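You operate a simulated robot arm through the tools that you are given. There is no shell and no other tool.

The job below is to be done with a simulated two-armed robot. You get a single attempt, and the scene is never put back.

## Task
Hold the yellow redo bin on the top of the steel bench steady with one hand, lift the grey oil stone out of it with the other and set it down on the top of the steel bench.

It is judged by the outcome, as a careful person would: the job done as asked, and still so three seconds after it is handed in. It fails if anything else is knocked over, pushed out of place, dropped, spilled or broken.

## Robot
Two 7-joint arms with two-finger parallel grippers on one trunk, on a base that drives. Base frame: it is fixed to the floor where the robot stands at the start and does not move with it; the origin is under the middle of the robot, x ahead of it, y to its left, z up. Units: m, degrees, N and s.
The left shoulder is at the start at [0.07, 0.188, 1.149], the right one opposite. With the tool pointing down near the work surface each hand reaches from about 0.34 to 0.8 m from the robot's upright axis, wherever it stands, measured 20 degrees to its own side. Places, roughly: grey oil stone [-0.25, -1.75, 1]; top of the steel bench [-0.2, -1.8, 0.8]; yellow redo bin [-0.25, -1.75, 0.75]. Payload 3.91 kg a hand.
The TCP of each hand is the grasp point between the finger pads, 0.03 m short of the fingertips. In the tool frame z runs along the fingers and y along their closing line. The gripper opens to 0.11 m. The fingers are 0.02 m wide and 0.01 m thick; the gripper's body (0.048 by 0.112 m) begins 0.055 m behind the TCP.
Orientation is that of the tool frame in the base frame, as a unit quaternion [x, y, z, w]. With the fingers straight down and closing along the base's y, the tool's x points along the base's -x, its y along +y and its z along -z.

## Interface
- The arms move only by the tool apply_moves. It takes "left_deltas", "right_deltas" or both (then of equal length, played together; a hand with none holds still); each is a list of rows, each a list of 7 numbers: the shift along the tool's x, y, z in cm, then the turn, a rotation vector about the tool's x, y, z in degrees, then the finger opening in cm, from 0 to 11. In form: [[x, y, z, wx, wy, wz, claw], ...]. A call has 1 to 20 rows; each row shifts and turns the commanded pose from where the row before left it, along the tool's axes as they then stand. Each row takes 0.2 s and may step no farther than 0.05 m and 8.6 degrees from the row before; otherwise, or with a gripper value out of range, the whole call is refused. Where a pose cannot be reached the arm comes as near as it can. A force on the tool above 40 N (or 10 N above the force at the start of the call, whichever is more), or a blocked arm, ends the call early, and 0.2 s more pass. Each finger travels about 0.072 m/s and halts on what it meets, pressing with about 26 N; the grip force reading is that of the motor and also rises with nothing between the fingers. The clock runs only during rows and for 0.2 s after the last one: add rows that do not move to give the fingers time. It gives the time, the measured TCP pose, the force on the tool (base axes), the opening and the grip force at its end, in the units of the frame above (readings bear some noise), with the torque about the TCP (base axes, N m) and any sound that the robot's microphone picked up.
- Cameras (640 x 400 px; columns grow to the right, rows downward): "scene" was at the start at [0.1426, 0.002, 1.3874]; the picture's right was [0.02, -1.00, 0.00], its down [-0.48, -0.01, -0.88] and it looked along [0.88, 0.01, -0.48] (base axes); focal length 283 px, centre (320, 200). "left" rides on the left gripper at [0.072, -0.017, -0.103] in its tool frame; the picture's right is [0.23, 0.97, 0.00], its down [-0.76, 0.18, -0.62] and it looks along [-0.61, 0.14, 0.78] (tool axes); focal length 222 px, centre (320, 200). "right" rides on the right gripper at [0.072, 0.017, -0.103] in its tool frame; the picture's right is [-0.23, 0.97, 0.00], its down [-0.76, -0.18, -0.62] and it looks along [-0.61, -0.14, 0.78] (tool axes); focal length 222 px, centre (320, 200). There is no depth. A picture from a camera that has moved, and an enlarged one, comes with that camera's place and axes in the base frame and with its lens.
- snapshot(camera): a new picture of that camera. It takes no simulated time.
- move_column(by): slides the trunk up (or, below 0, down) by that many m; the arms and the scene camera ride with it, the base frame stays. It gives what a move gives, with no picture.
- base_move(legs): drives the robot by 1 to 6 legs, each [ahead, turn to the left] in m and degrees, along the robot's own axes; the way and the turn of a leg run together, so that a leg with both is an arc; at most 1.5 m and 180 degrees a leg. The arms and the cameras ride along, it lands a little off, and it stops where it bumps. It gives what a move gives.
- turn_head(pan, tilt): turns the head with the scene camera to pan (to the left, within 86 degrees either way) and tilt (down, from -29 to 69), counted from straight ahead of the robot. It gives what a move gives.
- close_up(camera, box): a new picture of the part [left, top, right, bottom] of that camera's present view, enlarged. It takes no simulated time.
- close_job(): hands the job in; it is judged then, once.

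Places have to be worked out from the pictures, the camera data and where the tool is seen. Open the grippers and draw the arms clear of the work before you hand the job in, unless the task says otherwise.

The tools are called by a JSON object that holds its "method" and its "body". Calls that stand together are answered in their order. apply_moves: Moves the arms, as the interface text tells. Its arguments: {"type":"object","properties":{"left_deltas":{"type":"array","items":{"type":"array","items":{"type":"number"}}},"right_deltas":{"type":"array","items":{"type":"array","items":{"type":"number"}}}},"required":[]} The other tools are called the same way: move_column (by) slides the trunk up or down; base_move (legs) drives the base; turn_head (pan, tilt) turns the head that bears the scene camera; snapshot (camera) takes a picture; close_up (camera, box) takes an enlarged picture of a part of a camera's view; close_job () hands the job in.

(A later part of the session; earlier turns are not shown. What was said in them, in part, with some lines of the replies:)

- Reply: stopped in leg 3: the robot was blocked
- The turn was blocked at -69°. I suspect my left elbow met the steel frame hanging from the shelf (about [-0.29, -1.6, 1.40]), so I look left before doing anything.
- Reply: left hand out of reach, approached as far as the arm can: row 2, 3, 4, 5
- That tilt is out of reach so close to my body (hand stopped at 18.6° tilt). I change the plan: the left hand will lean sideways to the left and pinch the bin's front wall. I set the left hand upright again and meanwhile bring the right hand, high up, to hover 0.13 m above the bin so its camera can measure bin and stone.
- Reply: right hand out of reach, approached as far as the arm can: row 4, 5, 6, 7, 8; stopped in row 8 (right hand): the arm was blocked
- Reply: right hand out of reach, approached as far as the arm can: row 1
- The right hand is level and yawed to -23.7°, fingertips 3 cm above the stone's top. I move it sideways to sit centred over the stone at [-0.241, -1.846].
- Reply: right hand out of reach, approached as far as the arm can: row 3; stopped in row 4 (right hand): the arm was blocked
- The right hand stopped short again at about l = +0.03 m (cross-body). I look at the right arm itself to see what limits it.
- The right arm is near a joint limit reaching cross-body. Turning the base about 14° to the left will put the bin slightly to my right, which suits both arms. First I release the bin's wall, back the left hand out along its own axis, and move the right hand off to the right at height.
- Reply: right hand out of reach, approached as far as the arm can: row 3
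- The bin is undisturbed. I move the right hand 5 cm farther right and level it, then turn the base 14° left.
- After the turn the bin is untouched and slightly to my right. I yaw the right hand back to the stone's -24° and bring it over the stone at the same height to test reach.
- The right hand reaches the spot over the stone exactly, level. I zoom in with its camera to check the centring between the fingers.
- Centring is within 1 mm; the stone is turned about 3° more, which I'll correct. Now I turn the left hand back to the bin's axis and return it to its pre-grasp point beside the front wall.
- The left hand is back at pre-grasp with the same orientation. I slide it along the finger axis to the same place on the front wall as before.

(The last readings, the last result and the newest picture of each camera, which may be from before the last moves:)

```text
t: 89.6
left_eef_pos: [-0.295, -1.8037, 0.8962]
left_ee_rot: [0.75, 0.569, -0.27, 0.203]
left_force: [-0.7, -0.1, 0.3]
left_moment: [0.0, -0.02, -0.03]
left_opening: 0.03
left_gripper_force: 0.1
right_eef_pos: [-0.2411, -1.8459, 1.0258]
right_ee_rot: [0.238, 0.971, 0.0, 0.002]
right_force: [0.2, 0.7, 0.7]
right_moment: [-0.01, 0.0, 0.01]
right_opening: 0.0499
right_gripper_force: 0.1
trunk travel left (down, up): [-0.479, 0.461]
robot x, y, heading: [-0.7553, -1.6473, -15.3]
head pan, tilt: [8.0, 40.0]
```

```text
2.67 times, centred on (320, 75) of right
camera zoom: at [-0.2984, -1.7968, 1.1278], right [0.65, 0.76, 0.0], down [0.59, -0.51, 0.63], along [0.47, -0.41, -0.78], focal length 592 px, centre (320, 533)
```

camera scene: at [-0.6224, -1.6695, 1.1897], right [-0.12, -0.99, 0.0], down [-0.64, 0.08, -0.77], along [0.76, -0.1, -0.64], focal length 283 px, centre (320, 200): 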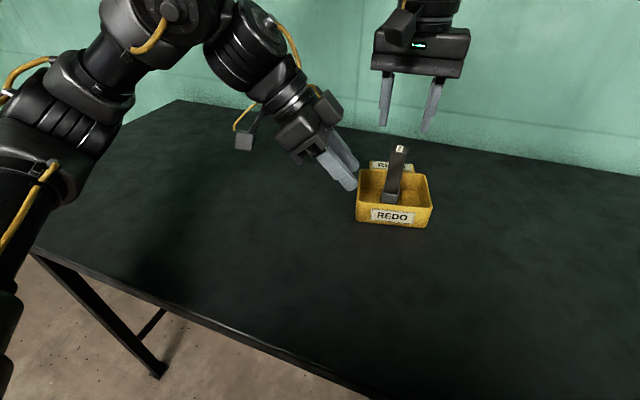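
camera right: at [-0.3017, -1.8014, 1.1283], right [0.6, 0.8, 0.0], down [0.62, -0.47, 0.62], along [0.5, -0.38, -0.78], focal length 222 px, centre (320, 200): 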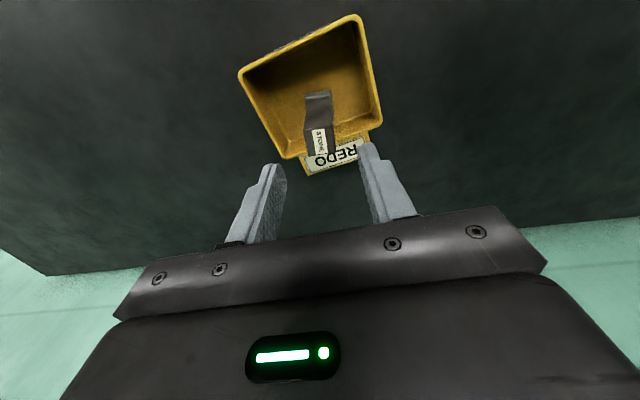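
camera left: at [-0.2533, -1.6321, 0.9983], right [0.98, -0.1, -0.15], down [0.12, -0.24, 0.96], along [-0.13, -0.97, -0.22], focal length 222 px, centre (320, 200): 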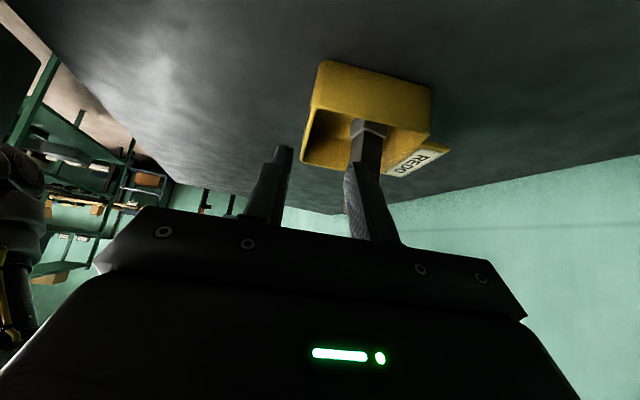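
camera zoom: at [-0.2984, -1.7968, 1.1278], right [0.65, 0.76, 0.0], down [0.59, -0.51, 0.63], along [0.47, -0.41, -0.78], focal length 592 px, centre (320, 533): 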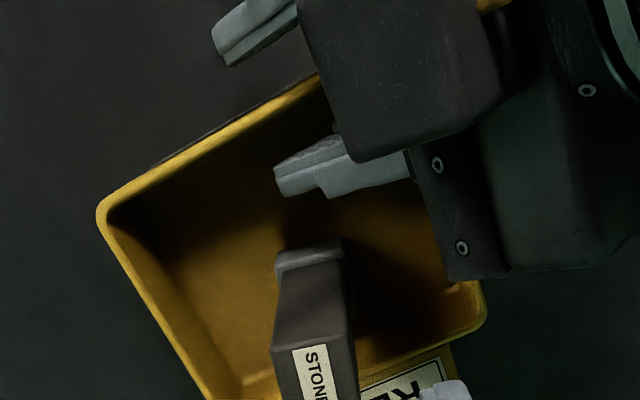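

The left hand is at the same place (within 1 mm) with the wall between its fingers, and geometry shows the right hand can descend clear of it. I close the left fingers on the wall.

{"method": "apply_moves", "body": {"left_deltas": [[0, 0, 0, 0, 0, 0, 2.0], [0, 0, 0, 0, 0, 0, 1.2], [0, 0, 0, 0, 0, 0, 0.6], [0, 0, 0, 0, 0, 0, 0.2], [0, 0, 0, 0, 0, 0, 0], [0, 0, 0, 0, 0, 0, 0]], "right_deltas": [[0, 0, 0, 0, 0, 0, 4.6], [0, 0, 0, 0, 0, 0, 4.3], [0, 0, 0, 0, 0, 0, 4.3], [0, 0, 0, 0, 0, 0, 4.3], [0, 0, 0, 0, 0, 0, 4.3], [0, 0, 0, 0, 0, 0, 4.3]]}}

{"method": "close_up", "body": {"camera": "scene", "box": [290, 100, 450, 220]}}

{"method": "close_up", "body": {"camera": "right", "box": [220, 60, 420, 210]}}

```text
t: 91.0
left_eef_pos: [-0.2951, -1.8038, 0.896]
left_ee_rot: [0.751, 0.568, -0.27, 0.202]
left_force: [-0.2, -0.1, 0.8]
left_moment: [-0.08, -0.05, -0.04]
left_opening: 0.0038
left_gripper_force: 25.6
right_eef_pos: [-0.2418, -1.847, 1.0259]
right_ee_rot: [0.237, 0.972, -0.001, 0.0]
right_force: [0.0, 0.6, 0.6]
right_moment: [-0.04, 0.02, -0.02]
right_opening: 0.043
right_gripper_force: 0.0
trunk travel left (down, up): [-0.479, 0.461]
robot x, y, heading: [-0.7569, -1.6477, -15.2]
head pan, tilt: [8.0, 40.0]
```

```text
3.33 times, centred on (370, 160) of scene
camera zoom: at [-0.6224, -1.6705, 1.1897], right [-0.12, -0.99, 0.0], down [-0.64, 0.08, -0.77], along [0.76, -0.1, -0.64], focal length 942 px, centre (153, 333)
```

zoom: 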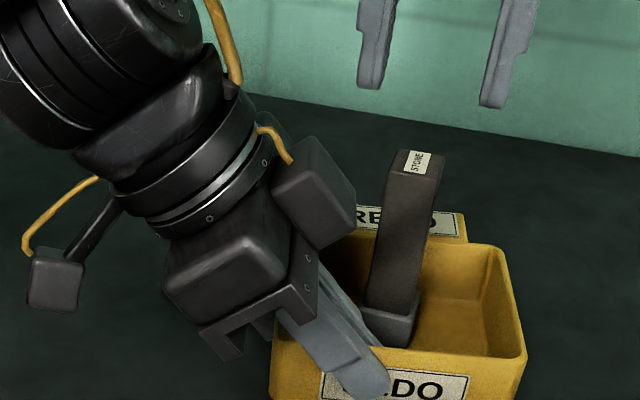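

```text
2.67 times, centred on (320, 135) of right
camera zoom: at [-0.2982, -1.7972, 1.1277], right [0.65, 0.76, 0.0], down [0.59, -0.51, 0.62], along [0.47, -0.41, -0.78], focal length 592 px, centre (320, 373)
```

zoom: 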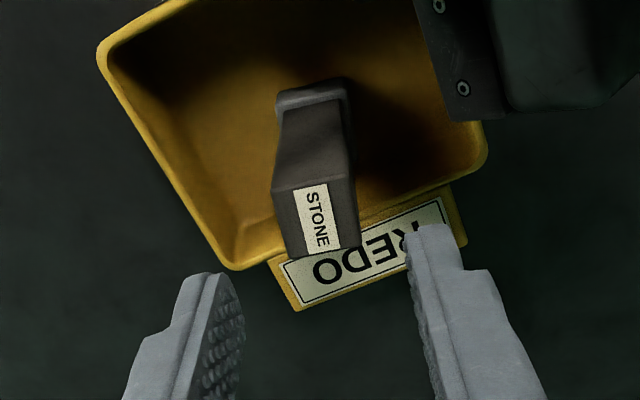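

The bin is gripped again (25.6 N) and unmoved, and the stone is centred and square between the open right fingers. I lower the right hand 5 cm so the tips come around the stone's top, with a 2 mm shift away from me for clearance to the left gripper.

{"method": "apply_moves", "body": {"right_deltas": [[-0.1, 0, 1.3, 0, 0, 0, 4.3], [-0.1, 0, 1.3, 0, 0, 0, 4.3], [0, 0, 1.2, 0, 0, 0, 4.3], [0, 0, 1.2, 0, 0, 0, 4.3]]}}

{"method": "close_up", "body": {"camera": "right", "box": [220, 60, 420, 210]}}

{"method": "close_up", "body": {"camera": "scene", "box": [300, 70, 460, 190]}}

```text
t: 92.0
left_eef_pos: [-0.2941, -1.8055, 0.8958]
left_ee_rot: [0.75, 0.569, -0.269, 0.203]
left_force: [0.3, 0.1, -0.5]
left_moment: [-0.03, -0.1, -0.01]
left_opening: 0.0036
left_gripper_force: 26.0
right_eef_pos: [-0.2399, -1.8483, 0.976]
right_ee_rot: [0.237, 0.971, 0.001, 0.002]
right_force: [0.2, -0.1, -0.3]
right_moment: [0.02, -0.05, 0.01]
right_opening: 0.0429
right_gripper_force: 0.1
trunk travel left (down, up): [-0.479, 0.461]
robot x, y, heading: [-0.756, -1.6491, -15.1]
head pan, tilt: [8.0, 40.0]
```

```text
2.67 times, centred on (320, 135) of right
camera zoom: at [-0.297, -1.7988, 1.0779], right [0.65, 0.76, 0.0], down [0.59, -0.51, 0.63], along [0.48, -0.41, -0.78], focal length 592 px, centre (320, 373)
```

zoom: 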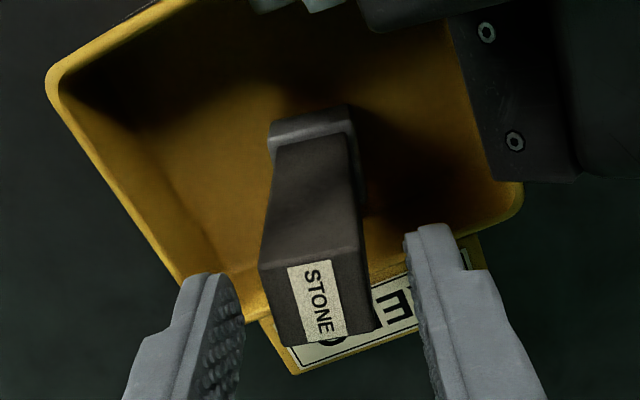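

```text
3.33 times, centred on (380, 130) of scene
camera zoom: at [-0.6224, -1.6706, 1.1897], right [-0.12, -0.99, 0.0], down [-0.64, 0.08, -0.77], along [0.76, -0.1, -0.64], focal length 942 px, centre (120, 433)
```

zoom: 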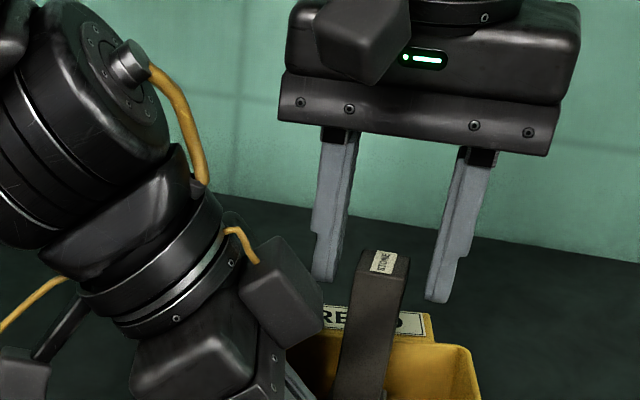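

The tips straddle the stone's top evenly with nothing touching. I lower 3.4 cm more for a good grip height (TCP z ≈ 0.942), watching force.

{"method": "apply_moves", "body": {"right_deltas": [[0, 0, 0.9, 0, 0, 0, 4.3], [0, 0, 0.9, 0, 0, 0, 4.3], [0, 0, 0.8, 0, 0, 0, 4.3], [0, 0, 0.8, 0, 0, 0, 4.3]]}}

{"method": "close_up", "body": {"camera": "right", "box": [220, 60, 420, 210]}}

{"method": "close_up", "body": {"camera": "scene", "box": [300, 80, 460, 200]}}

```text
t: 93.0
left_eef_pos: [-0.2944, -1.8043, 0.8951]
left_ee_rot: [0.751, 0.568, -0.27, 0.202]
left_force: [-0.4, -0.4, -0.7]
left_moment: [-0.03, -0.05, 0.02]
left_opening: 0.0037
left_gripper_force: 26.2
right_eef_pos: [-0.2378, -1.8494, 0.939]
right_ee_rot: [0.237, 0.971, -0.001, 0.0]
right_force: [-0.5, 0.3, -0.9]
right_moment: [0.0, -0.01, -0.02]
right_opening: 0.0427
right_gripper_force: 0.0
trunk travel left (down, up): [-0.479, 0.461]
robot x, y, heading: [-0.7584, -1.6483, -15.3]
head pan, tilt: [8.0, 40.0]
```

```text
2.67 times, centred on (320, 135) of right
camera zoom: at [-0.2951, -1.7993, 1.0421], right [0.65, 0.76, 0.0], down [0.59, -0.51, 0.62], along [0.47, -0.41, -0.78], focal length 592 px, centre (320, 373)
```

zoom: 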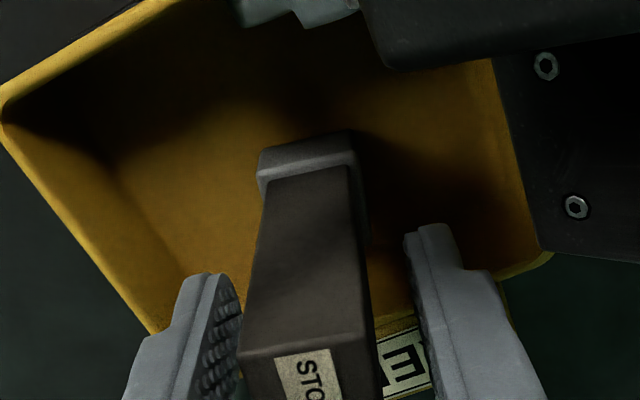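

```text
3.33 times, centred on (380, 140) of scene
camera zoom: at [-0.6224, -1.6705, 1.1897], right [-0.12, -0.99, 0.0], down [-0.64, 0.08, -0.77], along [0.76, -0.1, -0.64], focal length 942 px, centre (120, 400)
```

zoom: 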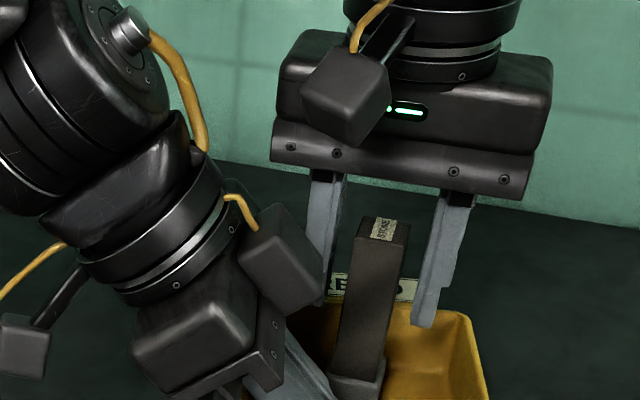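

The stone stands centred between the right fingers (within about 1 mm), no contact yet. I close on it gradually.

{"method": "apply_moves", "body": {"right_deltas": [[0, 0, 0, 0, 0, 0, 3.4], [0, 0, 0, 0, 0, 0, 2.8], [0, 0, 0, 0, 0, 0, 2.4], [0, 0, 0, 0, 0, 0, 2.0], [0, 0, 0, 0, 0, 0, 1.5], [0, 0, 0, 0, 0, 0, 1.0], [0, 0, 0, 0, 0, 0, 1.0]]}}

{"method": "close_up", "body": {"camera": "scene", "box": [300, 80, 460, 200]}}

{"method": "close_up", "body": {"camera": "right", "box": [220, 60, 420, 210]}}

```text
t: 94.6
left_eef_pos: [-0.2947, -1.8051, 0.8958]
left_ee_rot: [0.751, 0.569, -0.27, 0.202]
left_force: [0.5, -0.2, -0.6]
left_moment: [-0.02, -0.06, 0.01]
left_opening: 0.0037
left_gripper_force: 25.6
right_eef_pos: [-0.2379, -1.8484, 0.9402]
right_ee_rot: [0.238, 0.971, -0.001, 0.001]
right_force: [0.5, -0.3, 0.6]
right_moment: [0.0, 0.02, 0.01]
right_opening: 0.0235
right_gripper_force: 26.2
trunk travel left (down, up): [-0.479, 0.461]
robot x, y, heading: [-0.7557, -1.6479, -15.3]
head pan, tilt: [8.0, 40.0]
```

```text
3.33 times, centred on (380, 140) of scene
camera zoom: at [-0.6224, -1.6705, 1.1897], right [-0.12, -0.99, 0.0], down [-0.64, 0.08, -0.77], along [0.76, -0.1, -0.64], focal length 942 px, centre (120, 400)
```

zoom: 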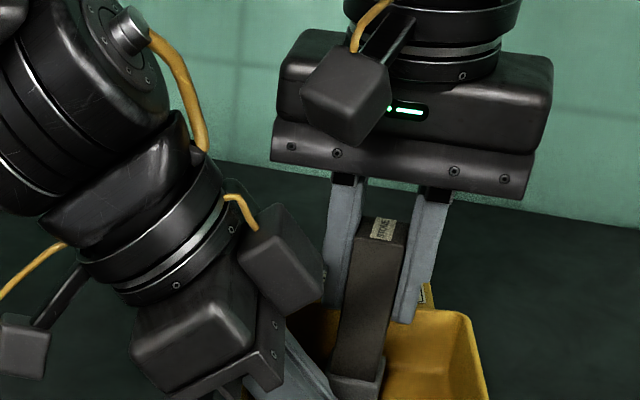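

```text
2.67 times, centred on (320, 135) of right
camera zoom: at [-0.2951, -1.7994, 1.0423], right [0.65, 0.76, 0.0], down [0.59, -0.51, 0.62], along [0.47, -0.41, -0.78], focal length 592 px, centre (320, 373)
```

zoom: 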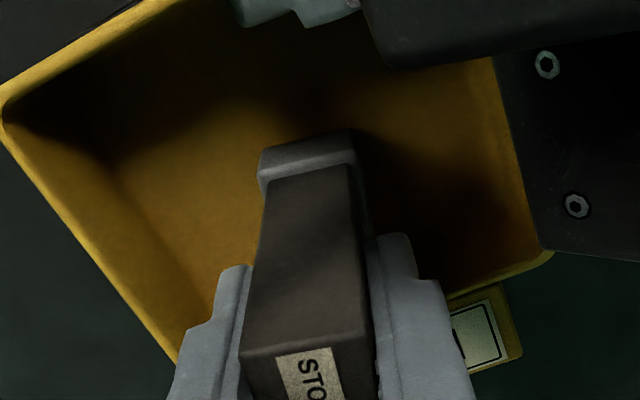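

The right hand grips the stone (23.5 mm, 26 N). I lift it slowly by 1 cm first while the left holds the bin, and check forces.

{"method": "apply_moves", "body": {"right_deltas": [[0, 0, -0.25, 0, 0, 0, 1.0], [0, 0, -0.25, 0, 0, 0, 1.0], [0, 0, -0.25, 0, 0, 0, 1.0], [0, 0, -0.25, 0, 0, 0, 1.0]]}}

{"method": "close_up", "body": {"camera": "scene", "box": [300, 80, 460, 200]}}

{"method": "close_up", "body": {"camera": "right", "box": [220, 60, 420, 210]}}

```text
t: 95.6
left_eef_pos: [-0.2957, -1.8037, 0.8957]
left_ee_rot: [0.75, 0.569, -0.269, 0.202]
left_force: [-0.4, 0.3, 1.0]
left_moment: [-0.04, -0.08, 0.02]
left_opening: 0.0038
left_gripper_force: 25.3
right_eef_pos: [-0.2395, -1.8474, 0.9509]
right_ee_rot: [0.238, 0.971, 0.0, 0.001]
right_force: [1.2, -0.9, -0.2]
right_moment: [-0.02, 0.0, 0.04]
right_opening: 0.0237
right_gripper_force: 26.0
trunk travel left (down, up): [-0.479, 0.461]
robot x, y, heading: [-0.7573, -1.6462, -15.1]
head pan, tilt: [8.0, 40.0]
```

```text
3.33 times, centred on (380, 140) of scene
camera zoom: at [-0.6224, -1.6704, 1.1897], right [-0.12, -0.99, 0.0], down [-0.64, 0.08, -0.77], along [0.76, -0.1, -0.64], focal length 942 px, centre (120, 400)
```

zoom: 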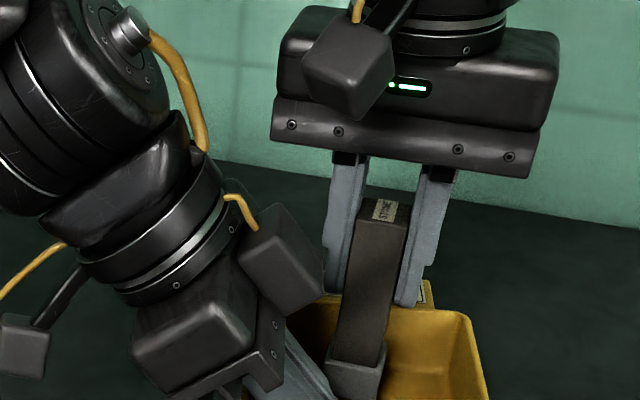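

```text
2.67 times, centred on (320, 135) of right
camera zoom: at [-0.2965, -1.7979, 1.0531], right [0.65, 0.76, 0.0], down [0.59, -0.51, 0.62], along [0.48, -0.41, -0.78], focal length 592 px, centre (320, 373)
```

zoom: 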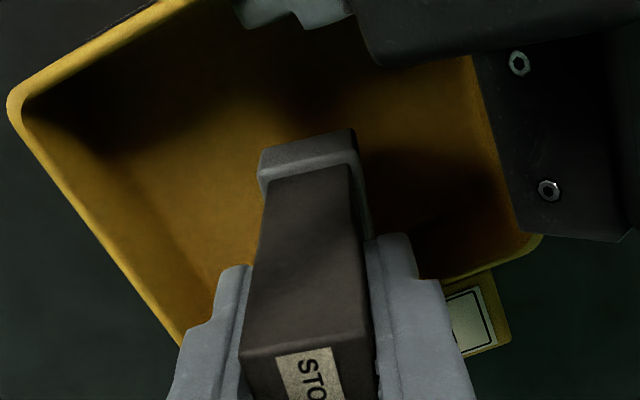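

The grey foot is part of the stone and rises with it; the bin stays put. I lift another 7 cm so that the foot clears the rim.

{"method": "apply_moves", "body": {"right_deltas": [[0, 0, -0.6, 0, 0, 0, 1.0], [0, 0, -0.8, 0, 0, 0, 1.0], [0, 0, -0.8, 0, 0, 0, 1.0], [0, 0, -0.8, 0, 0, 0, 1.0], [0, 0, -0.8, 0, 0, 0, 1.0], [0, 0, -0.8, 0, 0, 0, 1.0], [0, 0, -0.8, 0, 0, 0, 1.0], [0, 0, -0.8, 0, 0, 0, 1.0], [0, 0, -0.6, 0, 0, 0, 1.0]]}}

{"method": "snapshot", "body": {"camera": "scene"}}

{"method": "close_up", "body": {"camera": "scene", "box": [300, 80, 460, 200]}}

{"method": "close_up", "body": {"camera": "right", "box": [200, 0, 440, 180]}}

```text
t: 97.6
left_eef_pos: [-0.2953, -1.8039, 0.8956]
left_ee_rot: [0.75, 0.569, -0.269, 0.202]
left_force: [0.3, 1.2, 2.3]
left_moment: [-0.04, -0.07, -0.01]
left_opening: 0.004
left_gripper_force: 26.3
right_eef_pos: [-0.2392, -1.8461, 1.0196]
right_ee_rot: [0.237, 0.971, 0.0, 0.001]
right_force: [-0.2, 0.3, -0.6]
right_moment: [0.01, -0.04, -0.01]
right_opening: 0.0235
right_gripper_force: 26.3
trunk travel left (down, up): [-0.479, 0.461]
robot x, y, heading: [-0.7541, -1.6463, -15.5]
head pan, tilt: [8.0, 40.0]
```

```text
taken
camera scene: at [-0.6225, -1.6703, 1.1897], right [-0.12, -0.99, 0.0], down [-0.64, 0.08, -0.77], along [0.76, -0.1, -0.64], focal length 283 px, centre (320, 200)
```

scene: 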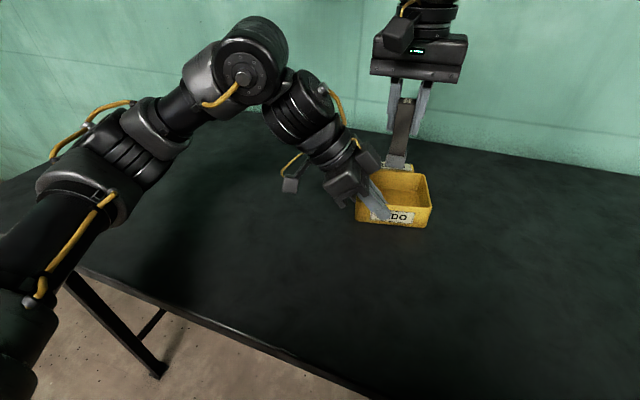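

```text
3.33 times, centred on (380, 140) of scene
camera zoom: at [-0.6225, -1.6703, 1.1897], right [-0.12, -0.99, 0.0], down [-0.64, 0.08, -0.77], along [0.76, -0.1, -0.64], focal length 942 px, centre (120, 400)
```

zoom: 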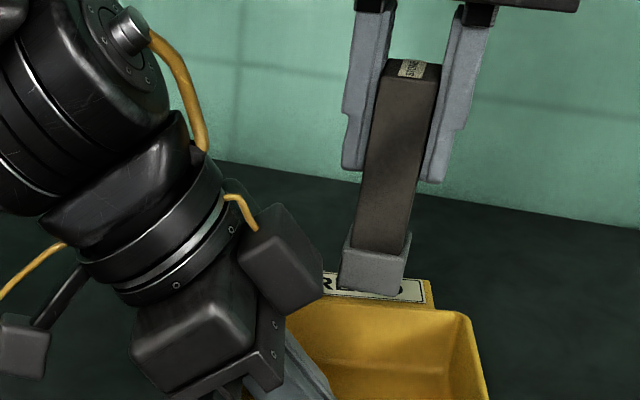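

```text
2.22 times, centred on (320, 90) of right
camera zoom: at [-0.2969, -1.797, 1.1212], right [0.65, 0.76, 0.0], down [0.59, -0.51, 0.62], along [0.47, -0.41, -0.78], focal length 494 px, centre (320, 444)
```

zoom: 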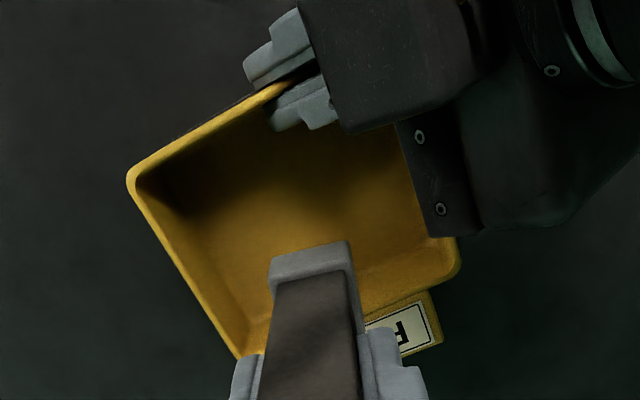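

The stone with its foot hangs clear, bottom about 3.5 cm above the rim, and the bin sits steady in the left hand. I carry it level to the right by 17 cm over free bench top.

{"method": "apply_moves", "body": {"right_deltas": [[0, -1.2, 0, 0, 0, 0, 1.0], [0, -2.2, 0, 0, 0, 0, 1.0], [0, -2.4, 0, 0, 0, 0, 1.0], [0, -2.4, 0, 0, 0, 0, 1.0], [0, -2.4, 0, 0, 0, 0, 1.0], [0, -2.4, 0, 0, 0, 0, 1.0], [0, -2.2, 0, 0, 0, 0, 1.0], [0, -1.2, 0, 0, 0, 0, 1.0], [0, -0.6, 0, 0, 0, 0, 1.0], [0, 0, 0, 0, 0, 0, 1.0]]}}

{"method": "snapshot", "body": {"camera": "scene"}}

{"method": "snapshot", "body": {"camera": "right"}}

```text
t: 99.8
left_eef_pos: [-0.2947, -1.8044, 0.8964]
left_ee_rot: [0.75, 0.569, -0.269, 0.203]
left_force: [0.4, 0.6, 0.5]
left_moment: [-0.12, -0.07, -0.04]
left_opening: 0.0036
left_gripper_force: 25.9
right_eef_pos: [-0.316, -1.9978, 1.0184]
right_ee_rot: [0.238, 0.971, 0.0, 0.002]
right_force: [0.2, -0.3, -1.4]
right_moment: [0.01, -0.06, 0.01]
right_opening: 0.0236
right_gripper_force: 26.4
trunk travel left (down, up): [-0.479, 0.461]
robot x, y, heading: [-0.7576, -1.6476, -15.1]
head pan, tilt: [8.0, 40.0]
```

```text
taken
camera scene: at [-0.6225, -1.6706, 1.1897], right [-0.12, -0.99, 0.0], down [-0.64, 0.08, -0.77], along [0.76, -0.1, -0.64], focal length 283 px, centre (320, 200)
```

scene: 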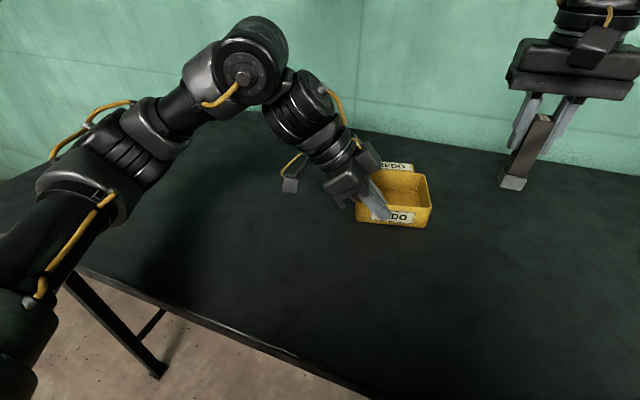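

```text
taken
camera right: at [-0.3732, -1.9485, 1.121], right [0.65, 0.76, 0.0], down [0.59, -0.51, 0.62], along [0.47, -0.41, -0.78], focal length 222 px, centre (320, 200)
```

right: 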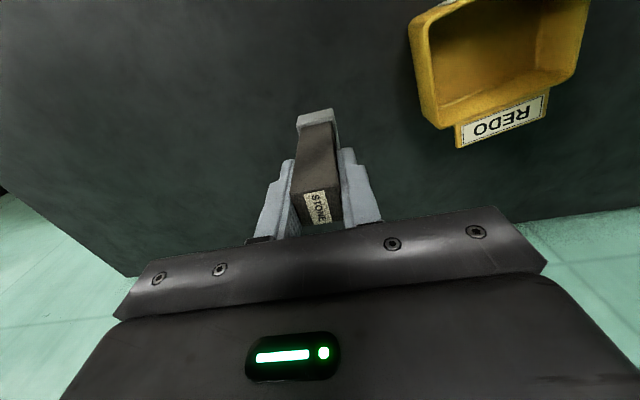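

The stone hangs level over empty bench top at about [-0.316, -1.998], 0.16 m from the bin. I lower it 7.2 cm, to just above the bench.

{"method": "apply_moves", "body": {"right_deltas": [[0, 0, 0.8, 0, 0, 0, 1.0], [0, 0, 1.2, 0, 0, 0, 1.0], [0, 0, 1.2, 0, 0, 0, 1.0], [0, 0, 1.2, 0, 0, 0, 1.0], [0, 0, 1.2, 0, 0, 0, 1.0], [0, 0, 0.9, 0, 0, 0, 1.0], [0, 0, 0.5, 0, 0, 0, 1.0], [0, 0, 0.2, 0, 0, 0, 1.0]]}}

{"method": "close_up", "body": {"camera": "scene", "box": [440, 100, 600, 220]}}

{"method": "close_up", "body": {"camera": "right", "box": [220, 60, 420, 210]}}

```text
t: 101.6
left_eef_pos: [-0.2954, -1.8048, 0.8962]
left_ee_rot: [0.75, 0.569, -0.269, 0.202]
left_force: [-0.4, -0.5, 0.1]
left_moment: [0.0, -0.05, -0.02]
left_opening: 0.0039
left_gripper_force: 26.2
right_eef_pos: [-0.3194, -1.9998, 0.9477]
right_ee_rot: [0.237, 0.971, -0.001, 0.001]
right_force: [0.0, 0.0, -1.2]
right_moment: [0.0, 0.01, 0.02]
right_opening: 0.0235
right_gripper_force: 25.8
trunk travel left (down, up): [-0.479, 0.461]
robot x, y, heading: [-0.7596, -1.6455, -15.1]
head pan, tilt: [8.0, 40.0]
```

```text
3.33 times, centred on (520, 160) of scene
camera zoom: at [-0.6225, -1.6706, 1.1897], right [-0.12, -0.99, 0.0], down [-0.64, 0.08, -0.77], along [0.76, -0.1, -0.64], focal length 942 px, centre (-347, 333)
```

zoom: 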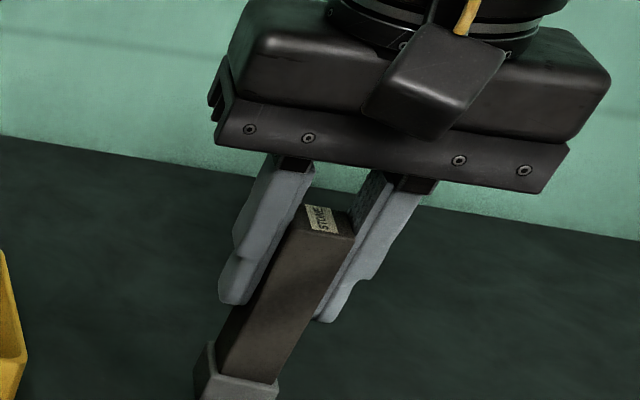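

```text
2.67 times, centred on (320, 135) of right
camera zoom: at [-0.3756, -1.9495, 1.0497], right [0.65, 0.76, 0.0], down [0.59, -0.51, 0.62], along [0.47, -0.41, -0.78], focal length 592 px, centre (320, 373)
```

zoom: 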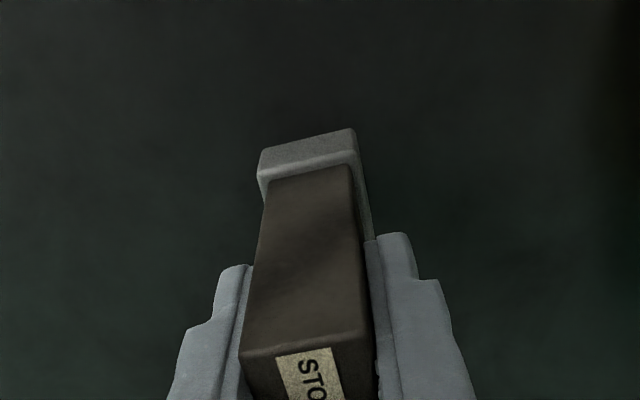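

TCP is at z 0.948, so the foot should be about 1 cm above the bench. I go down in 2 mm rows and watch for contact force.

{"method": "apply_moves", "body": {"right_deltas": [[0, 0, 0.2, 0, 0, 0, 1.0], [0, 0, 0.2, 0, 0, 0, 1.0], [0, 0, 0.1, 0, 0, 0, 1.0]]}}

{"method": "turn_head", "body": {"pan": -25, "tilt": 40}}

{"method": "close_up", "body": {"camera": "scene", "box": [260, 100, 420, 220]}}

```text
t: 102.4
left_eef_pos: [-0.2944, -1.8046, 0.8959]
left_ee_rot: [0.75, 0.569, -0.27, 0.202]
left_force: [0.3, 0.8, 1.3]
left_moment: [0.0, -0.09, -0.01]
left_opening: 0.0036
left_gripper_force: 26.0
right_eef_pos: [-0.3186, -1.9985, 0.9418]
right_ee_rot: [0.237, 0.972, -0.001, 0.002]
right_force: [0.3, -0.8, -2.3]
right_moment: [0.02, -0.03, 0.0]
right_opening: 0.0238
right_gripper_force: 25.8
trunk travel left (down, up): [-0.479, 0.461]
robot x, y, heading: [-0.7561, -1.6438, -15.4]
head pan, tilt: [8.0, 40.0]
```

```text
t: 103.4
left_eef_pos: [-0.2941, -1.8055, 0.8958]
left_ee_rot: [0.75, 0.569, -0.27, 0.203]
left_force: [0.4, 0.2, 1.5]
left_moment: [-0.03, -0.06, 0.01]
left_opening: 0.0039
left_gripper_force: 26.0
right_eef_pos: [-0.3187, -1.999, 0.9407]
right_ee_rot: [0.238, 0.971, 0.0, 0.001]
right_force: [0.4, -0.6, -1.1]
right_moment: [-0.02, 0.0, -0.01]
right_opening: 0.0237
right_gripper_force: 25.7
trunk travel left (down, up): [-0.479, 0.461]
robot x, y, heading: [-0.7614, -1.6456, -14.8]
head pan, tilt: [-25.0, 40.0]
```

```text
3.33 times, centred on (340, 160) of scene
camera zoom: at [-0.6418, -1.7147, 1.1897], right [-0.64, -0.76, 0.0], down [-0.49, 0.41, -0.77], along [0.59, -0.49, -0.64], focal length 942 px, centre (253, 333)
```

zoom: 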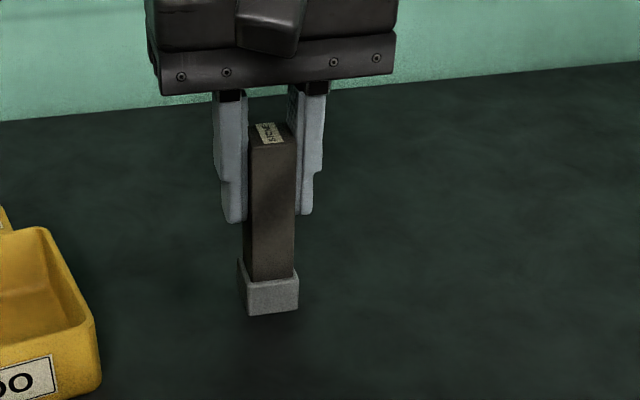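

The foot is only millimetres above the bench; force shows no contact yet. I continue in 1 mm rows.

{"method": "apply_moves", "body": {"right_deltas": [[0, 0, 0.1, 0, 0, 0, 1.0], [0, 0, 0.1, 0, 0, 0, 1.0], [0, 0, 0.1, 0, 0, 0, 1.0]]}}

{"method": "close_up", "body": {"camera": "scene", "box": [280, 140, 360, 200]}}

```text
t: 104.2
left_eef_pos: [-0.2945, -1.8038, 0.8959]
left_ee_rot: [0.75, 0.569, -0.269, 0.203]
left_force: [0.5, -1.1, 0.4]
left_moment: [-0.02, -0.09, 0.01]
left_opening: 0.0036
left_gripper_force: 26.0
right_eef_pos: [-0.317, -2.0003, 0.9395]
right_ee_rot: [0.238, 0.971, -0.001, 0.0]
right_force: [-0.3, 0.9, -0.6]
right_moment: [0.01, 0.0, -0.02]
right_opening: 0.0235
right_gripper_force: 26.1
trunk travel left (down, up): [-0.479, 0.461]
robot x, y, heading: [-0.7552, -1.6489, -15.4]
head pan, tilt: [-25.0, 40.0]
```

```text
6.67 times, centred on (320, 170) of scene
camera zoom: at [-0.6419, -1.7148, 1.1897], right [-0.65, -0.76, 0.0], down [-0.49, 0.41, -0.77], along [0.59, -0.49, -0.64], focal length 1884 px, centre (320, 400)
```

zoom: 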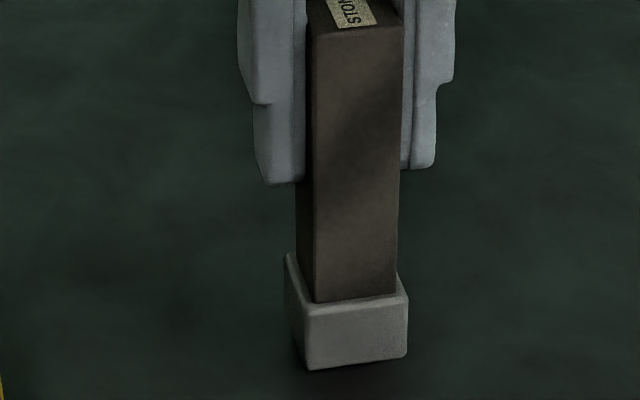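

Still no contact force at z ≈ 0.939; I keep going in 1 mm steps.

{"method": "apply_moves", "body": {"right_deltas": [[0, 0, 0.1, 0, 0, 0, 1.0], [0, 0, 0.1, 0, 0, 0, 1.0]]}}

```text
t: 104.8
left_eef_pos: [-0.2934, -1.8035, 0.8975]
left_ee_rot: [0.75, 0.569, -0.27, 0.203]
left_force: [0.4, 1.0, 0.7]
left_moment: [-0.02, -0.1, -0.05]
left_opening: 0.0037
left_gripper_force: 25.8
right_eef_pos: [-0.317, -1.9986, 0.9366]
right_ee_rot: [0.238, 0.971, 0.0, 0.001]
right_force: [-0.3, 0.3, -0.5]
right_moment: [-0.03, 0.02, -0.01]
right_opening: 0.0237
right_gripper_force: 26.1
trunk travel left (down, up): [-0.479, 0.461]
robot x, y, heading: [-0.7571, -1.6492, -15.2]
head pan, tilt: [-25.0, 40.0]
```

No contact yet at z 0.9366; two more 1 mm steps.

{"method": "apply_moves", "body": {"right_deltas": [[0, 0, 0.1, 0, 0, 0, 1.0], [0, 0, 0.1, 0, 0, 0, 1.0]]}}

```text
t: 105.4
left_eef_pos: [-0.2941, -1.8041, 0.8957]
left_ee_rot: [0.75, 0.57, -0.269, 0.203]
left_force: [-0.2, 0.4, 0.1]
left_moment: [0.0, -0.08, 0.0]
left_opening: 0.004
left_gripper_force: 26.0
right_eef_pos: [-0.317, -1.9998, 0.9354]
right_ee_rot: [0.238, 0.971, 0.0, 0.001]
right_force: [0.0, 0.4, -1.6]
right_moment: [-0.01, 0.03, 0.03]
right_opening: 0.0234
right_gripper_force: 26.2
trunk travel left (down, up): [-0.479, 0.461]
robot x, y, heading: [-0.7586, -1.6495, -15.3]
head pan, tilt: [-25.0, 40.0]
```

No clear contact at 0.935 yet; I look closely at the foot's lower edge and its shadow.

{"method": "close_up", "body": {"camera": "scene", "box": [300, 170, 348, 200]}}

{"method": "apply_moves", "body": {"right_deltas": [[0, 0, 0.1, 0, 0, 0, 1.0], [0, 0, 0.1, 0, 0, 0, 1.0]]}}

{"method": "close_up", "body": {"camera": "scene", "box": [300, 170, 348, 200]}}

```text
13.33 times, centred on (324, 185) of scene
camera zoom: at [-0.6419, -1.7148, 1.1897], right [-0.65, -0.76, 0.0], down [-0.49, 0.41, -0.77], along [0.59, -0.49, -0.64], focal length 3768 px, centre (267, 400)
```

zoom: 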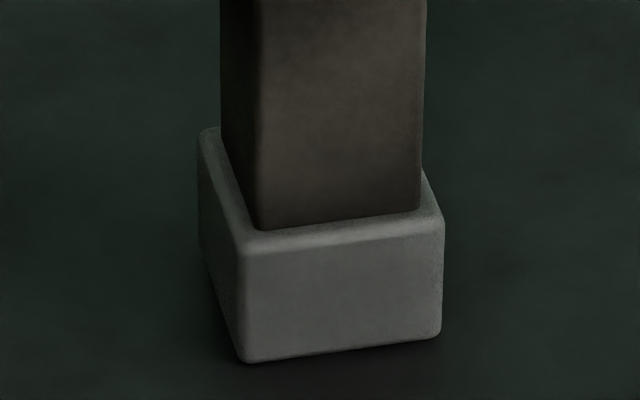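

```text
t: 106.0
left_eef_pos: [-0.2947, -1.8045, 0.8966]
left_ee_rot: [0.75, 0.569, -0.269, 0.202]
left_force: [-0.8, -0.9, -0.4]
left_moment: [0.07, 0.05, -0.01]
left_opening: 0.0037
left_gripper_force: 25.8
right_eef_pos: [-0.3184, -1.9984, 0.9341]
right_ee_rot: [0.238, 0.971, 0.0, 0.003]
right_force: [0.9, -4.8, 18.6]
right_moment: [-0.27, 0.09, 0.02]
right_opening: 0.0236
right_gripper_force: 26.3
trunk travel left (down, up): [-0.479, 0.461]
robot x, y, heading: [-0.7573, -1.6505, -15.0]
head pan, tilt: [-25.0, 40.0]
```

```text
13.33 times, centred on (324, 185) of scene
camera zoom: at [-0.6429, -1.7144, 1.1902], right [-0.65, -0.76, 0.0], down [-0.49, 0.41, -0.77], along [0.59, -0.49, -0.64], focal length 3768 px, centre (267, 400)
```

zoom: 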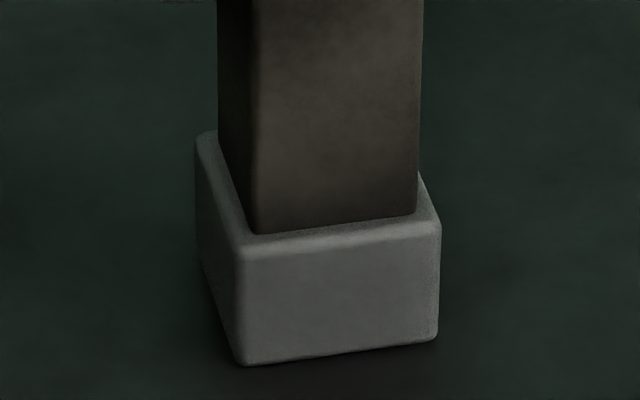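

Contact: about 18 N upward on the foot, so it stands on the bench. I ease up by 0.8 mm to relieve the press before releasing.

{"method": "apply_moves", "body": {"right_deltas": [[0, 0, -0.08, 0, 0, 0, 1.0], [0, 0, 0, 0, 0, 0, 1.0]]}}

```text
t: 106.6
left_eef_pos: [-0.2944, -1.8045, 0.8973]
left_ee_rot: [0.75, 0.569, -0.269, 0.203]
left_force: [0.1, -0.2, 0.2]
left_moment: [0.08, 0.08, -0.02]
left_opening: 0.0038
left_gripper_force: 25.8
right_eef_pos: [-0.3173, -1.9993, 0.9344]
right_ee_rot: [0.238, 0.971, 0.0, 0.003]
right_force: [3.1, -9.4, 23.8]
right_moment: [-0.58, -0.06, 0.03]
right_opening: 0.0238
right_gripper_force: 26.2
trunk travel left (down, up): [-0.479, 0.461]
robot x, y, heading: [-0.7566, -1.649, -15.2]
head pan, tilt: [-25.0, 40.0]
```

The press is still 24 N (the arm was still settling), so I ease up another 1.5 mm in small rows.

{"method": "apply_moves", "body": {"right_deltas": [[0, 0, -0.08, 0, 0, 0, 1.0], [0, 0, -0.07, 0, 0, 0, 1.0], [0, 0, 0, 0, 0, 0, 1.0], [0, 0, 0, 0, 0, 0, 1.0]]}}

{"method": "close_up", "body": {"camera": "scene", "box": [300, 170, 348, 200]}}

```text
t: 107.6
left_eef_pos: [-0.296, -1.8047, 0.8951]
left_ee_rot: [0.75, 0.569, -0.27, 0.203]
left_force: [-0.2, 0.5, 0.3]
left_moment: [0.06, -0.1, 0.05]
left_opening: 0.0037
left_gripper_force: 25.8
right_eef_pos: [-0.3185, -1.9981, 0.9349]
right_ee_rot: [0.236, 0.972, 0.0, 0.0]
right_force: [-0.6, 0.0, -1.2]
right_moment: [0.03, -0.01, -0.03]
right_opening: 0.0235
right_gripper_force: 25.7
trunk travel left (down, up): [-0.479, 0.461]
robot x, y, heading: [-0.7566, -1.6462, -15.2]
head pan, tilt: [-25.0, 40.0]
```

```text
13.33 times, centred on (324, 185) of scene
camera zoom: at [-0.6421, -1.7145, 1.1896], right [-0.64, -0.76, 0.0], down [-0.49, 0.41, -0.77], along [0.59, -0.49, -0.64], focal length 3768 px, centre (267, 400)
```

zoom: 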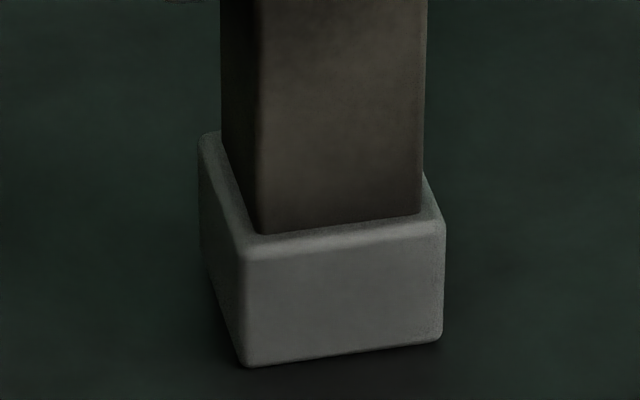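

Force is back to zero, with the foot within about half a millimetre of the bench. I lower 0.4 mm and open the fingers slowly to let it stand.

{"method": "apply_moves", "body": {"right_deltas": [[0, 0, 0.04, 0, 0, 0, 1.0], [0, 0, 0, 0, 0, 0, 2.5], [0, 0, 0, 0, 0, 0, 2.8], [0, 0, 0, 0, 0, 0, 3.4], [0, 0, 0, 0, 0, 0, 4.2], [0, 0, 0, 0, 0, 0, 5.0], [0, 0, 0, 0, 0, 0, 5.0]]}}

{"method": "close_up", "body": {"camera": "scene", "box": [260, 100, 420, 220]}}

{"method": "close_up", "body": {"camera": "right", "box": [220, 60, 420, 210]}}

```text
t: 109.2
left_eef_pos: [-0.2949, -1.806, 0.8954]
left_ee_rot: [0.75, 0.569, -0.27, 0.203]
left_force: [0.8, -0.4, -0.2]
left_moment: [-0.03, -0.08, 0.02]
left_opening: 0.0036
left_gripper_force: 26.0
right_eef_pos: [-0.3189, -1.999, 0.9345]
right_ee_rot: [0.238, 0.971, -0.001, 0.002]
right_force: [-0.7, 0.6, 0.3]
right_moment: [-0.04, -0.01, 0.04]
right_opening: 0.0502
right_gripper_force: 0.1
trunk travel left (down, up): [-0.479, 0.461]
robot x, y, heading: [-0.7579, -1.6457, -15.2]
head pan, tilt: [-25.0, 40.0]
```

```text
3.33 times, centred on (340, 160) of scene
camera zoom: at [-0.6419, -1.7148, 1.1897], right [-0.65, -0.76, 0.0], down [-0.49, 0.41, -0.77], along [0.59, -0.49, -0.64], focal length 942 px, centre (253, 333)
```

zoom: 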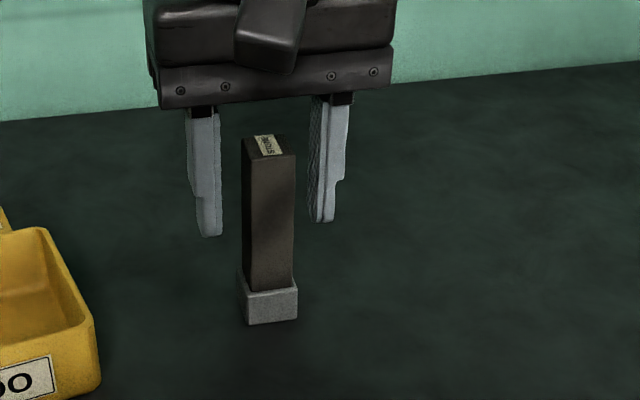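

```text
2.67 times, centred on (320, 135) of right
camera zoom: at [-0.375, -1.9489, 1.0371], right [0.65, 0.76, 0.0], down [0.59, -0.51, 0.62], along [0.47, -0.41, -0.78], focal length 592 px, centre (320, 373)
```

zoom: 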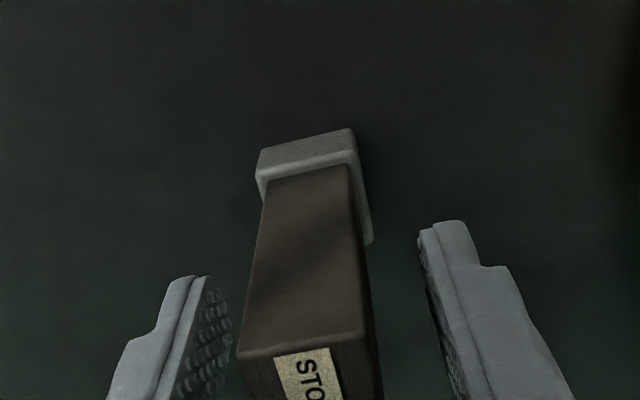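

The stone stands upright by itself with the fingers open on both sides. I raise the right hand straight up clear of it.

{"method": "apply_moves", "body": {"right_deltas": [[0, 0, -0.5, 0, 0, 0, 5.0], [0, 0, -1.0, 0, 0, 0, 5.0], [0, 0, -1.5, 0, 0, 0, 5.0], [0, 0, -2.0, 0, 0, 0, 5.0], [0, 0, -2.0, 0, 0, 0, 5.0], [0, 0, -2.0, 0, 0, 0, 5.0], [0, 0, -1.5, 0, 0, 0, 5.0]]}}

{"method": "snapshot", "body": {"camera": "scene"}}

{"method": "snapshot", "body": {"camera": "right"}}

```text
t: 110.8
left_eef_pos: [-0.2942, -1.804, 0.8957]
left_ee_rot: [0.75, 0.569, -0.27, 0.203]
left_force: [-0.2, 1.1, 1.0]
left_moment: [0.08, -0.13, 0.08]
left_opening: 0.0036
left_gripper_force: 26.3
right_eef_pos: [-0.3176, -1.9979, 1.0408]
right_ee_rot: [0.238, 0.971, 0.0, 0.001]
right_force: [0.3, -0.4, -0.8]
right_moment: [-0.03, -0.01, 0.0]
right_opening: 0.0499
right_gripper_force: 0.1
trunk travel left (down, up): [-0.479, 0.461]
robot x, y, heading: [-0.7538, -1.6507, -15.1]
head pan, tilt: [-25.0, 40.0]
```

```text
taken
camera scene: at [-0.6421, -1.7143, 1.1897], right [-0.65, -0.76, 0.0], down [-0.49, 0.41, -0.77], along [0.59, -0.49, -0.64], focal length 283 px, centre (320, 200)
```

scene: 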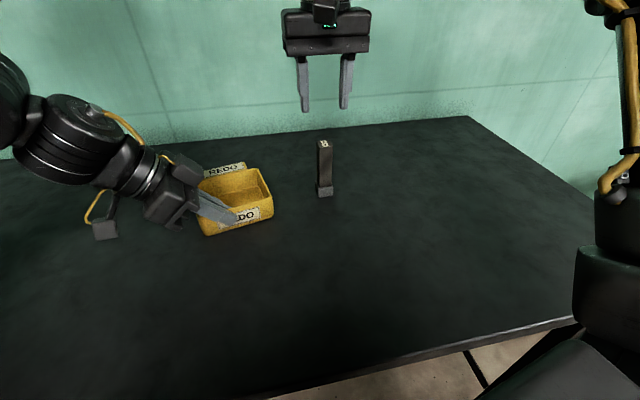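

```text
taken
camera right: at [-0.3748, -1.9493, 1.144], right [0.65, 0.76, 0.0], down [0.59, -0.51, 0.63], along [0.48, -0.41, -0.78], focal length 222 px, centre (320, 200)
```

right: 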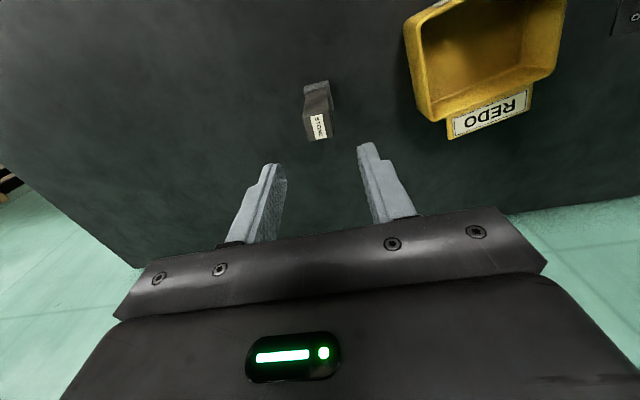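

The stone stands upright on the bench. I now draw the right hand off to the right and back, and open and back the left hand out of the bin along its finger axis.

{"method": "apply_moves", "body": {"left_deltas": [[0, 0, 0, 0, 0, 0, 1.2], [0, 0, 0, 0, 0, 0, 2.4], [0, 0, 0, 0, 0, 0, 3.6], [0, 0, 0, 0, 0, 0, 3.6], [0, 0, -1.5, 0, 0, 0, 3.6], [0, 0, -2.5, 0, 0, 0, 3.6], [0, 0, -2.5, 0, 0, 0, 3.6], [0, 0, -2.5, 0, 0, 0, 3.6]], "right_deltas": [[0, -1.5, 0, 0, 0, 0, 5.0], [0, -2.5, 0, 0, 0, 0, 5.0], [0, -2.5, 0, 0, 0, 0, 5.0], [1.0, -2.5, 0, 0, 0, 0, 5.0], [2.0, -2.0, 0, 0, 0, 0, 5.0], [2.0, -1.0, 0, 0, 0, 0, 5.0], [2.0, 0, 0, 0, 0, 0, 5.0], [2.0, 0, 0, 0, 0, 0, 5.0]]}}

{"method": "snapshot", "body": {"camera": "scene"}}

```text
t: 112.6
left_eef_pos: [-0.28, -1.7504, 0.9686]
left_ee_rot: [0.75, 0.569, -0.27, 0.204]
left_force: [-0.5, 0.8, -0.3]
left_moment: [0.01, -0.04, -0.01]
left_opening: 0.0359
left_gripper_force: 0.1
right_eef_pos: [-0.4547, -2.0639, 1.0397]
right_ee_rot: [0.238, 0.971, 0.0, 0.001]
right_force: [0.4, -0.6, 0.3]
right_moment: [0.0, 0.02, 0.01]
right_opening: 0.0501
right_gripper_force: 0.1
trunk travel left (down, up): [-0.479, 0.461]
robot x, y, heading: [-0.7543, -1.647, -15.2]
head pan, tilt: [-25.0, 40.0]
```

```text
taken
camera scene: at [-0.643, -1.7143, 1.1898], right [-0.65, -0.76, 0.0], down [-0.49, 0.41, -0.77], along [0.59, -0.49, -0.64], focal length 283 px, centre (320, 200)
```

scene: 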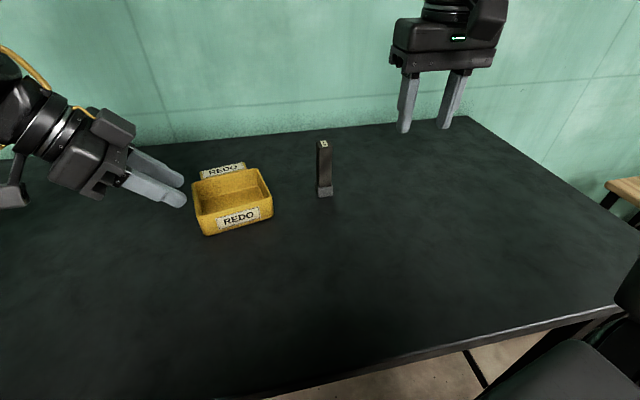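

Both hands are off; bin and stone stand untouched. I draw the left hand another 10 cm away to the left, open both grippers wide, and check the final scene.

{"method": "apply_moves", "body": {"left_deltas": [[1.9, 0, -1.8, 0, 0, 0, 5], [1.9, 0, -1.8, 0, 0, 0, 7], [1.9, 0, -1.8, 0, 0, 0, 9], [1.9, 0, -1.8, 0, 0, 0, 9], [0, 0, 0, 0, 0, 0, 9]], "right_deltas": [[1.5, 0, 0, 0, 0, 0, 7], [1.5, 0, 0, 0, 0, 0, 9], [0, 0, 0, 0, 0, 0, 9], [0, 0, 0, 0, 0, 0, 9], [0, 0, 0, 0, 0, 0, 9]]}}

{"method": "turn_head", "body": {"pan": -5, "tilt": 35}}

{"method": "snapshot", "body": {"camera": "scene"}}

{"method": "close_up", "body": {"camera": "scene", "box": [310, 100, 470, 220]}}

```text
t: 113.8
left_eef_pos: [-0.2493, -1.6521, 0.9737]
left_ee_rot: [0.75, 0.569, -0.269, 0.203]
left_force: [-0.3, -0.3, 0.0]
left_moment: [-0.01, -0.01, -0.02]
left_opening: 0.0899
left_gripper_force: 0.1
right_eef_pos: [-0.4806, -2.0501, 1.0374]
right_ee_rot: [0.238, 0.971, 0.0, 0.001]
right_force: [0.7, -0.1, -0.1]
right_moment: [0.0, -0.01, 0.03]
right_opening: 0.09
right_gripper_force: 0.1
trunk travel left (down, up): [-0.479, 0.461]
robot x, y, heading: [-0.7592, -1.6465, -15.2]
head pan, tilt: [-25.0, 40.0]
```

```text
t: 114.6
left_eef_pos: [-0.2491, -1.6501, 0.9733]
left_ee_rot: [0.751, 0.568, -0.27, 0.202]
left_force: [0.2, 0.0, 1.0]
left_moment: [0.03, 0.01, 0.0]
left_opening: 0.0898
left_gripper_force: 0.2
right_eef_pos: [-0.4804, -2.0497, 1.0387]
right_ee_rot: [0.238, 0.971, 0.0, 0.0]
right_force: [0.1, -0.8, 0.3]
right_moment: [-0.03, 0.03, -0.02]
right_opening: 0.09
right_gripper_force: 0.1
trunk travel left (down, up): [-0.479, 0.461]
robot x, y, heading: [-0.7564, -1.6483, -15.2]
head pan, tilt: [-5.0, 35.0]
```

```text
taken
camera scene: at [-0.6243, -1.6904, 1.1972], right [-0.35, -0.94, 0.0], down [-0.54, 0.2, -0.82], along [0.77, -0.28, -0.57], focal length 283 px, centre (320, 200)
```

scene: 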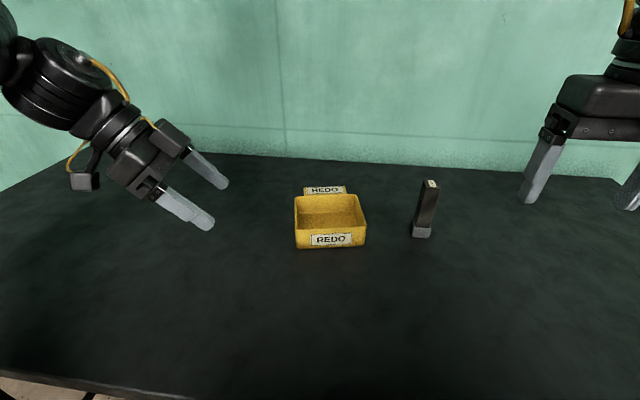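

```text
3.33 times, centred on (390, 160) of scene
camera zoom: at [-0.6243, -1.6904, 1.1972], right [-0.35, -0.94, 0.0], down [-0.54, 0.2, -0.82], along [0.77, -0.28, -0.57], focal length 942 px, centre (87, 333)
```

zoom: 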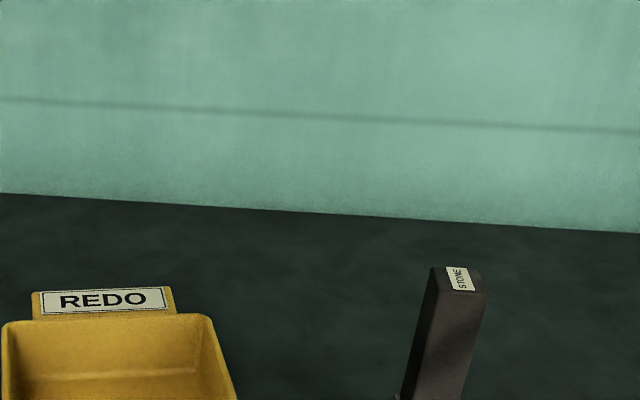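

Bin empty and in place, stone upright on the bench, both hands clear. I take a last look up at the shelf and clamped frame to make sure nothing there was disturbed.

{"method": "turn_head", "body": {"pan": 15, "tilt": -20}}

{"method": "snapshot", "body": {"camera": "scene"}}

```text
t: 115.9
left_eef_pos: [-0.248, -1.651, 0.9732]
left_ee_rot: [0.75, 0.568, -0.27, 0.203]
left_force: [-0.3, 0.8, 0.6]
left_moment: [0.01, -0.01, 0.02]
left_opening: 0.0901
left_gripper_force: 0.0
right_eef_pos: [-0.4807, -2.0498, 1.0381]
right_ee_rot: [0.237, 0.972, 0.0, 0.001]
right_force: [0.7, 0.5, 0.0]
right_moment: [0.0, 0.02, -0.01]
right_opening: 0.09
right_gripper_force: 0.0
trunk travel left (down, up): [-0.479, 0.461]
robot x, y, heading: [-0.7536, -1.6482, -14.8]
head pan, tilt: [15.0, -20.0]
```

```text
taken
camera scene: at [-0.6308, -1.6601, 1.2826], right [0.0, -1.0, 0.0], down [0.34, 0.0, -0.94], along [0.94, 0.0, 0.34], focal length 283 px, centre (320, 200)
```

scene: 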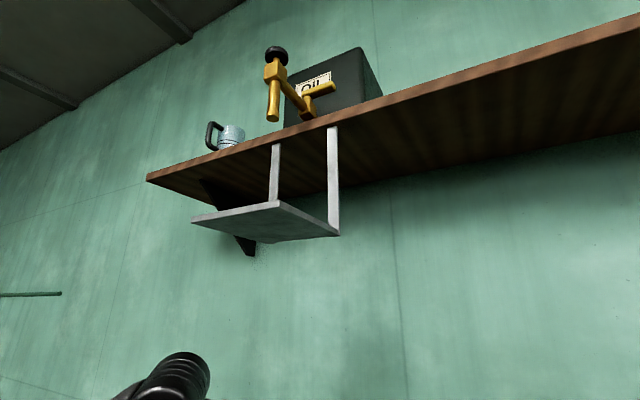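

The shelf, its contents and the hanging frame are all in place, the stone stands on the bench and the bin is where it was. I hand the job in.

{"method": "close_job", "body": {}}

```text
The job is handed in.
```

The oil stone is out of the yellow redo bin and standing upright on the steel bench, about 0.17 m to the bin's right. I held the bin by its front wall with the left hand while the right hand lifted the stone straight up and set it down.

In the last pictures the bin is empty and in its original place. Both grippers are open and well clear.

On the way in, my left elbow bumped the steel frame clamped under the shelf and the base stopped. I backed off and lowered the trunk so the arms passed underneath. A final look showed the frame, the clamp and the things on the shelf where they had been.
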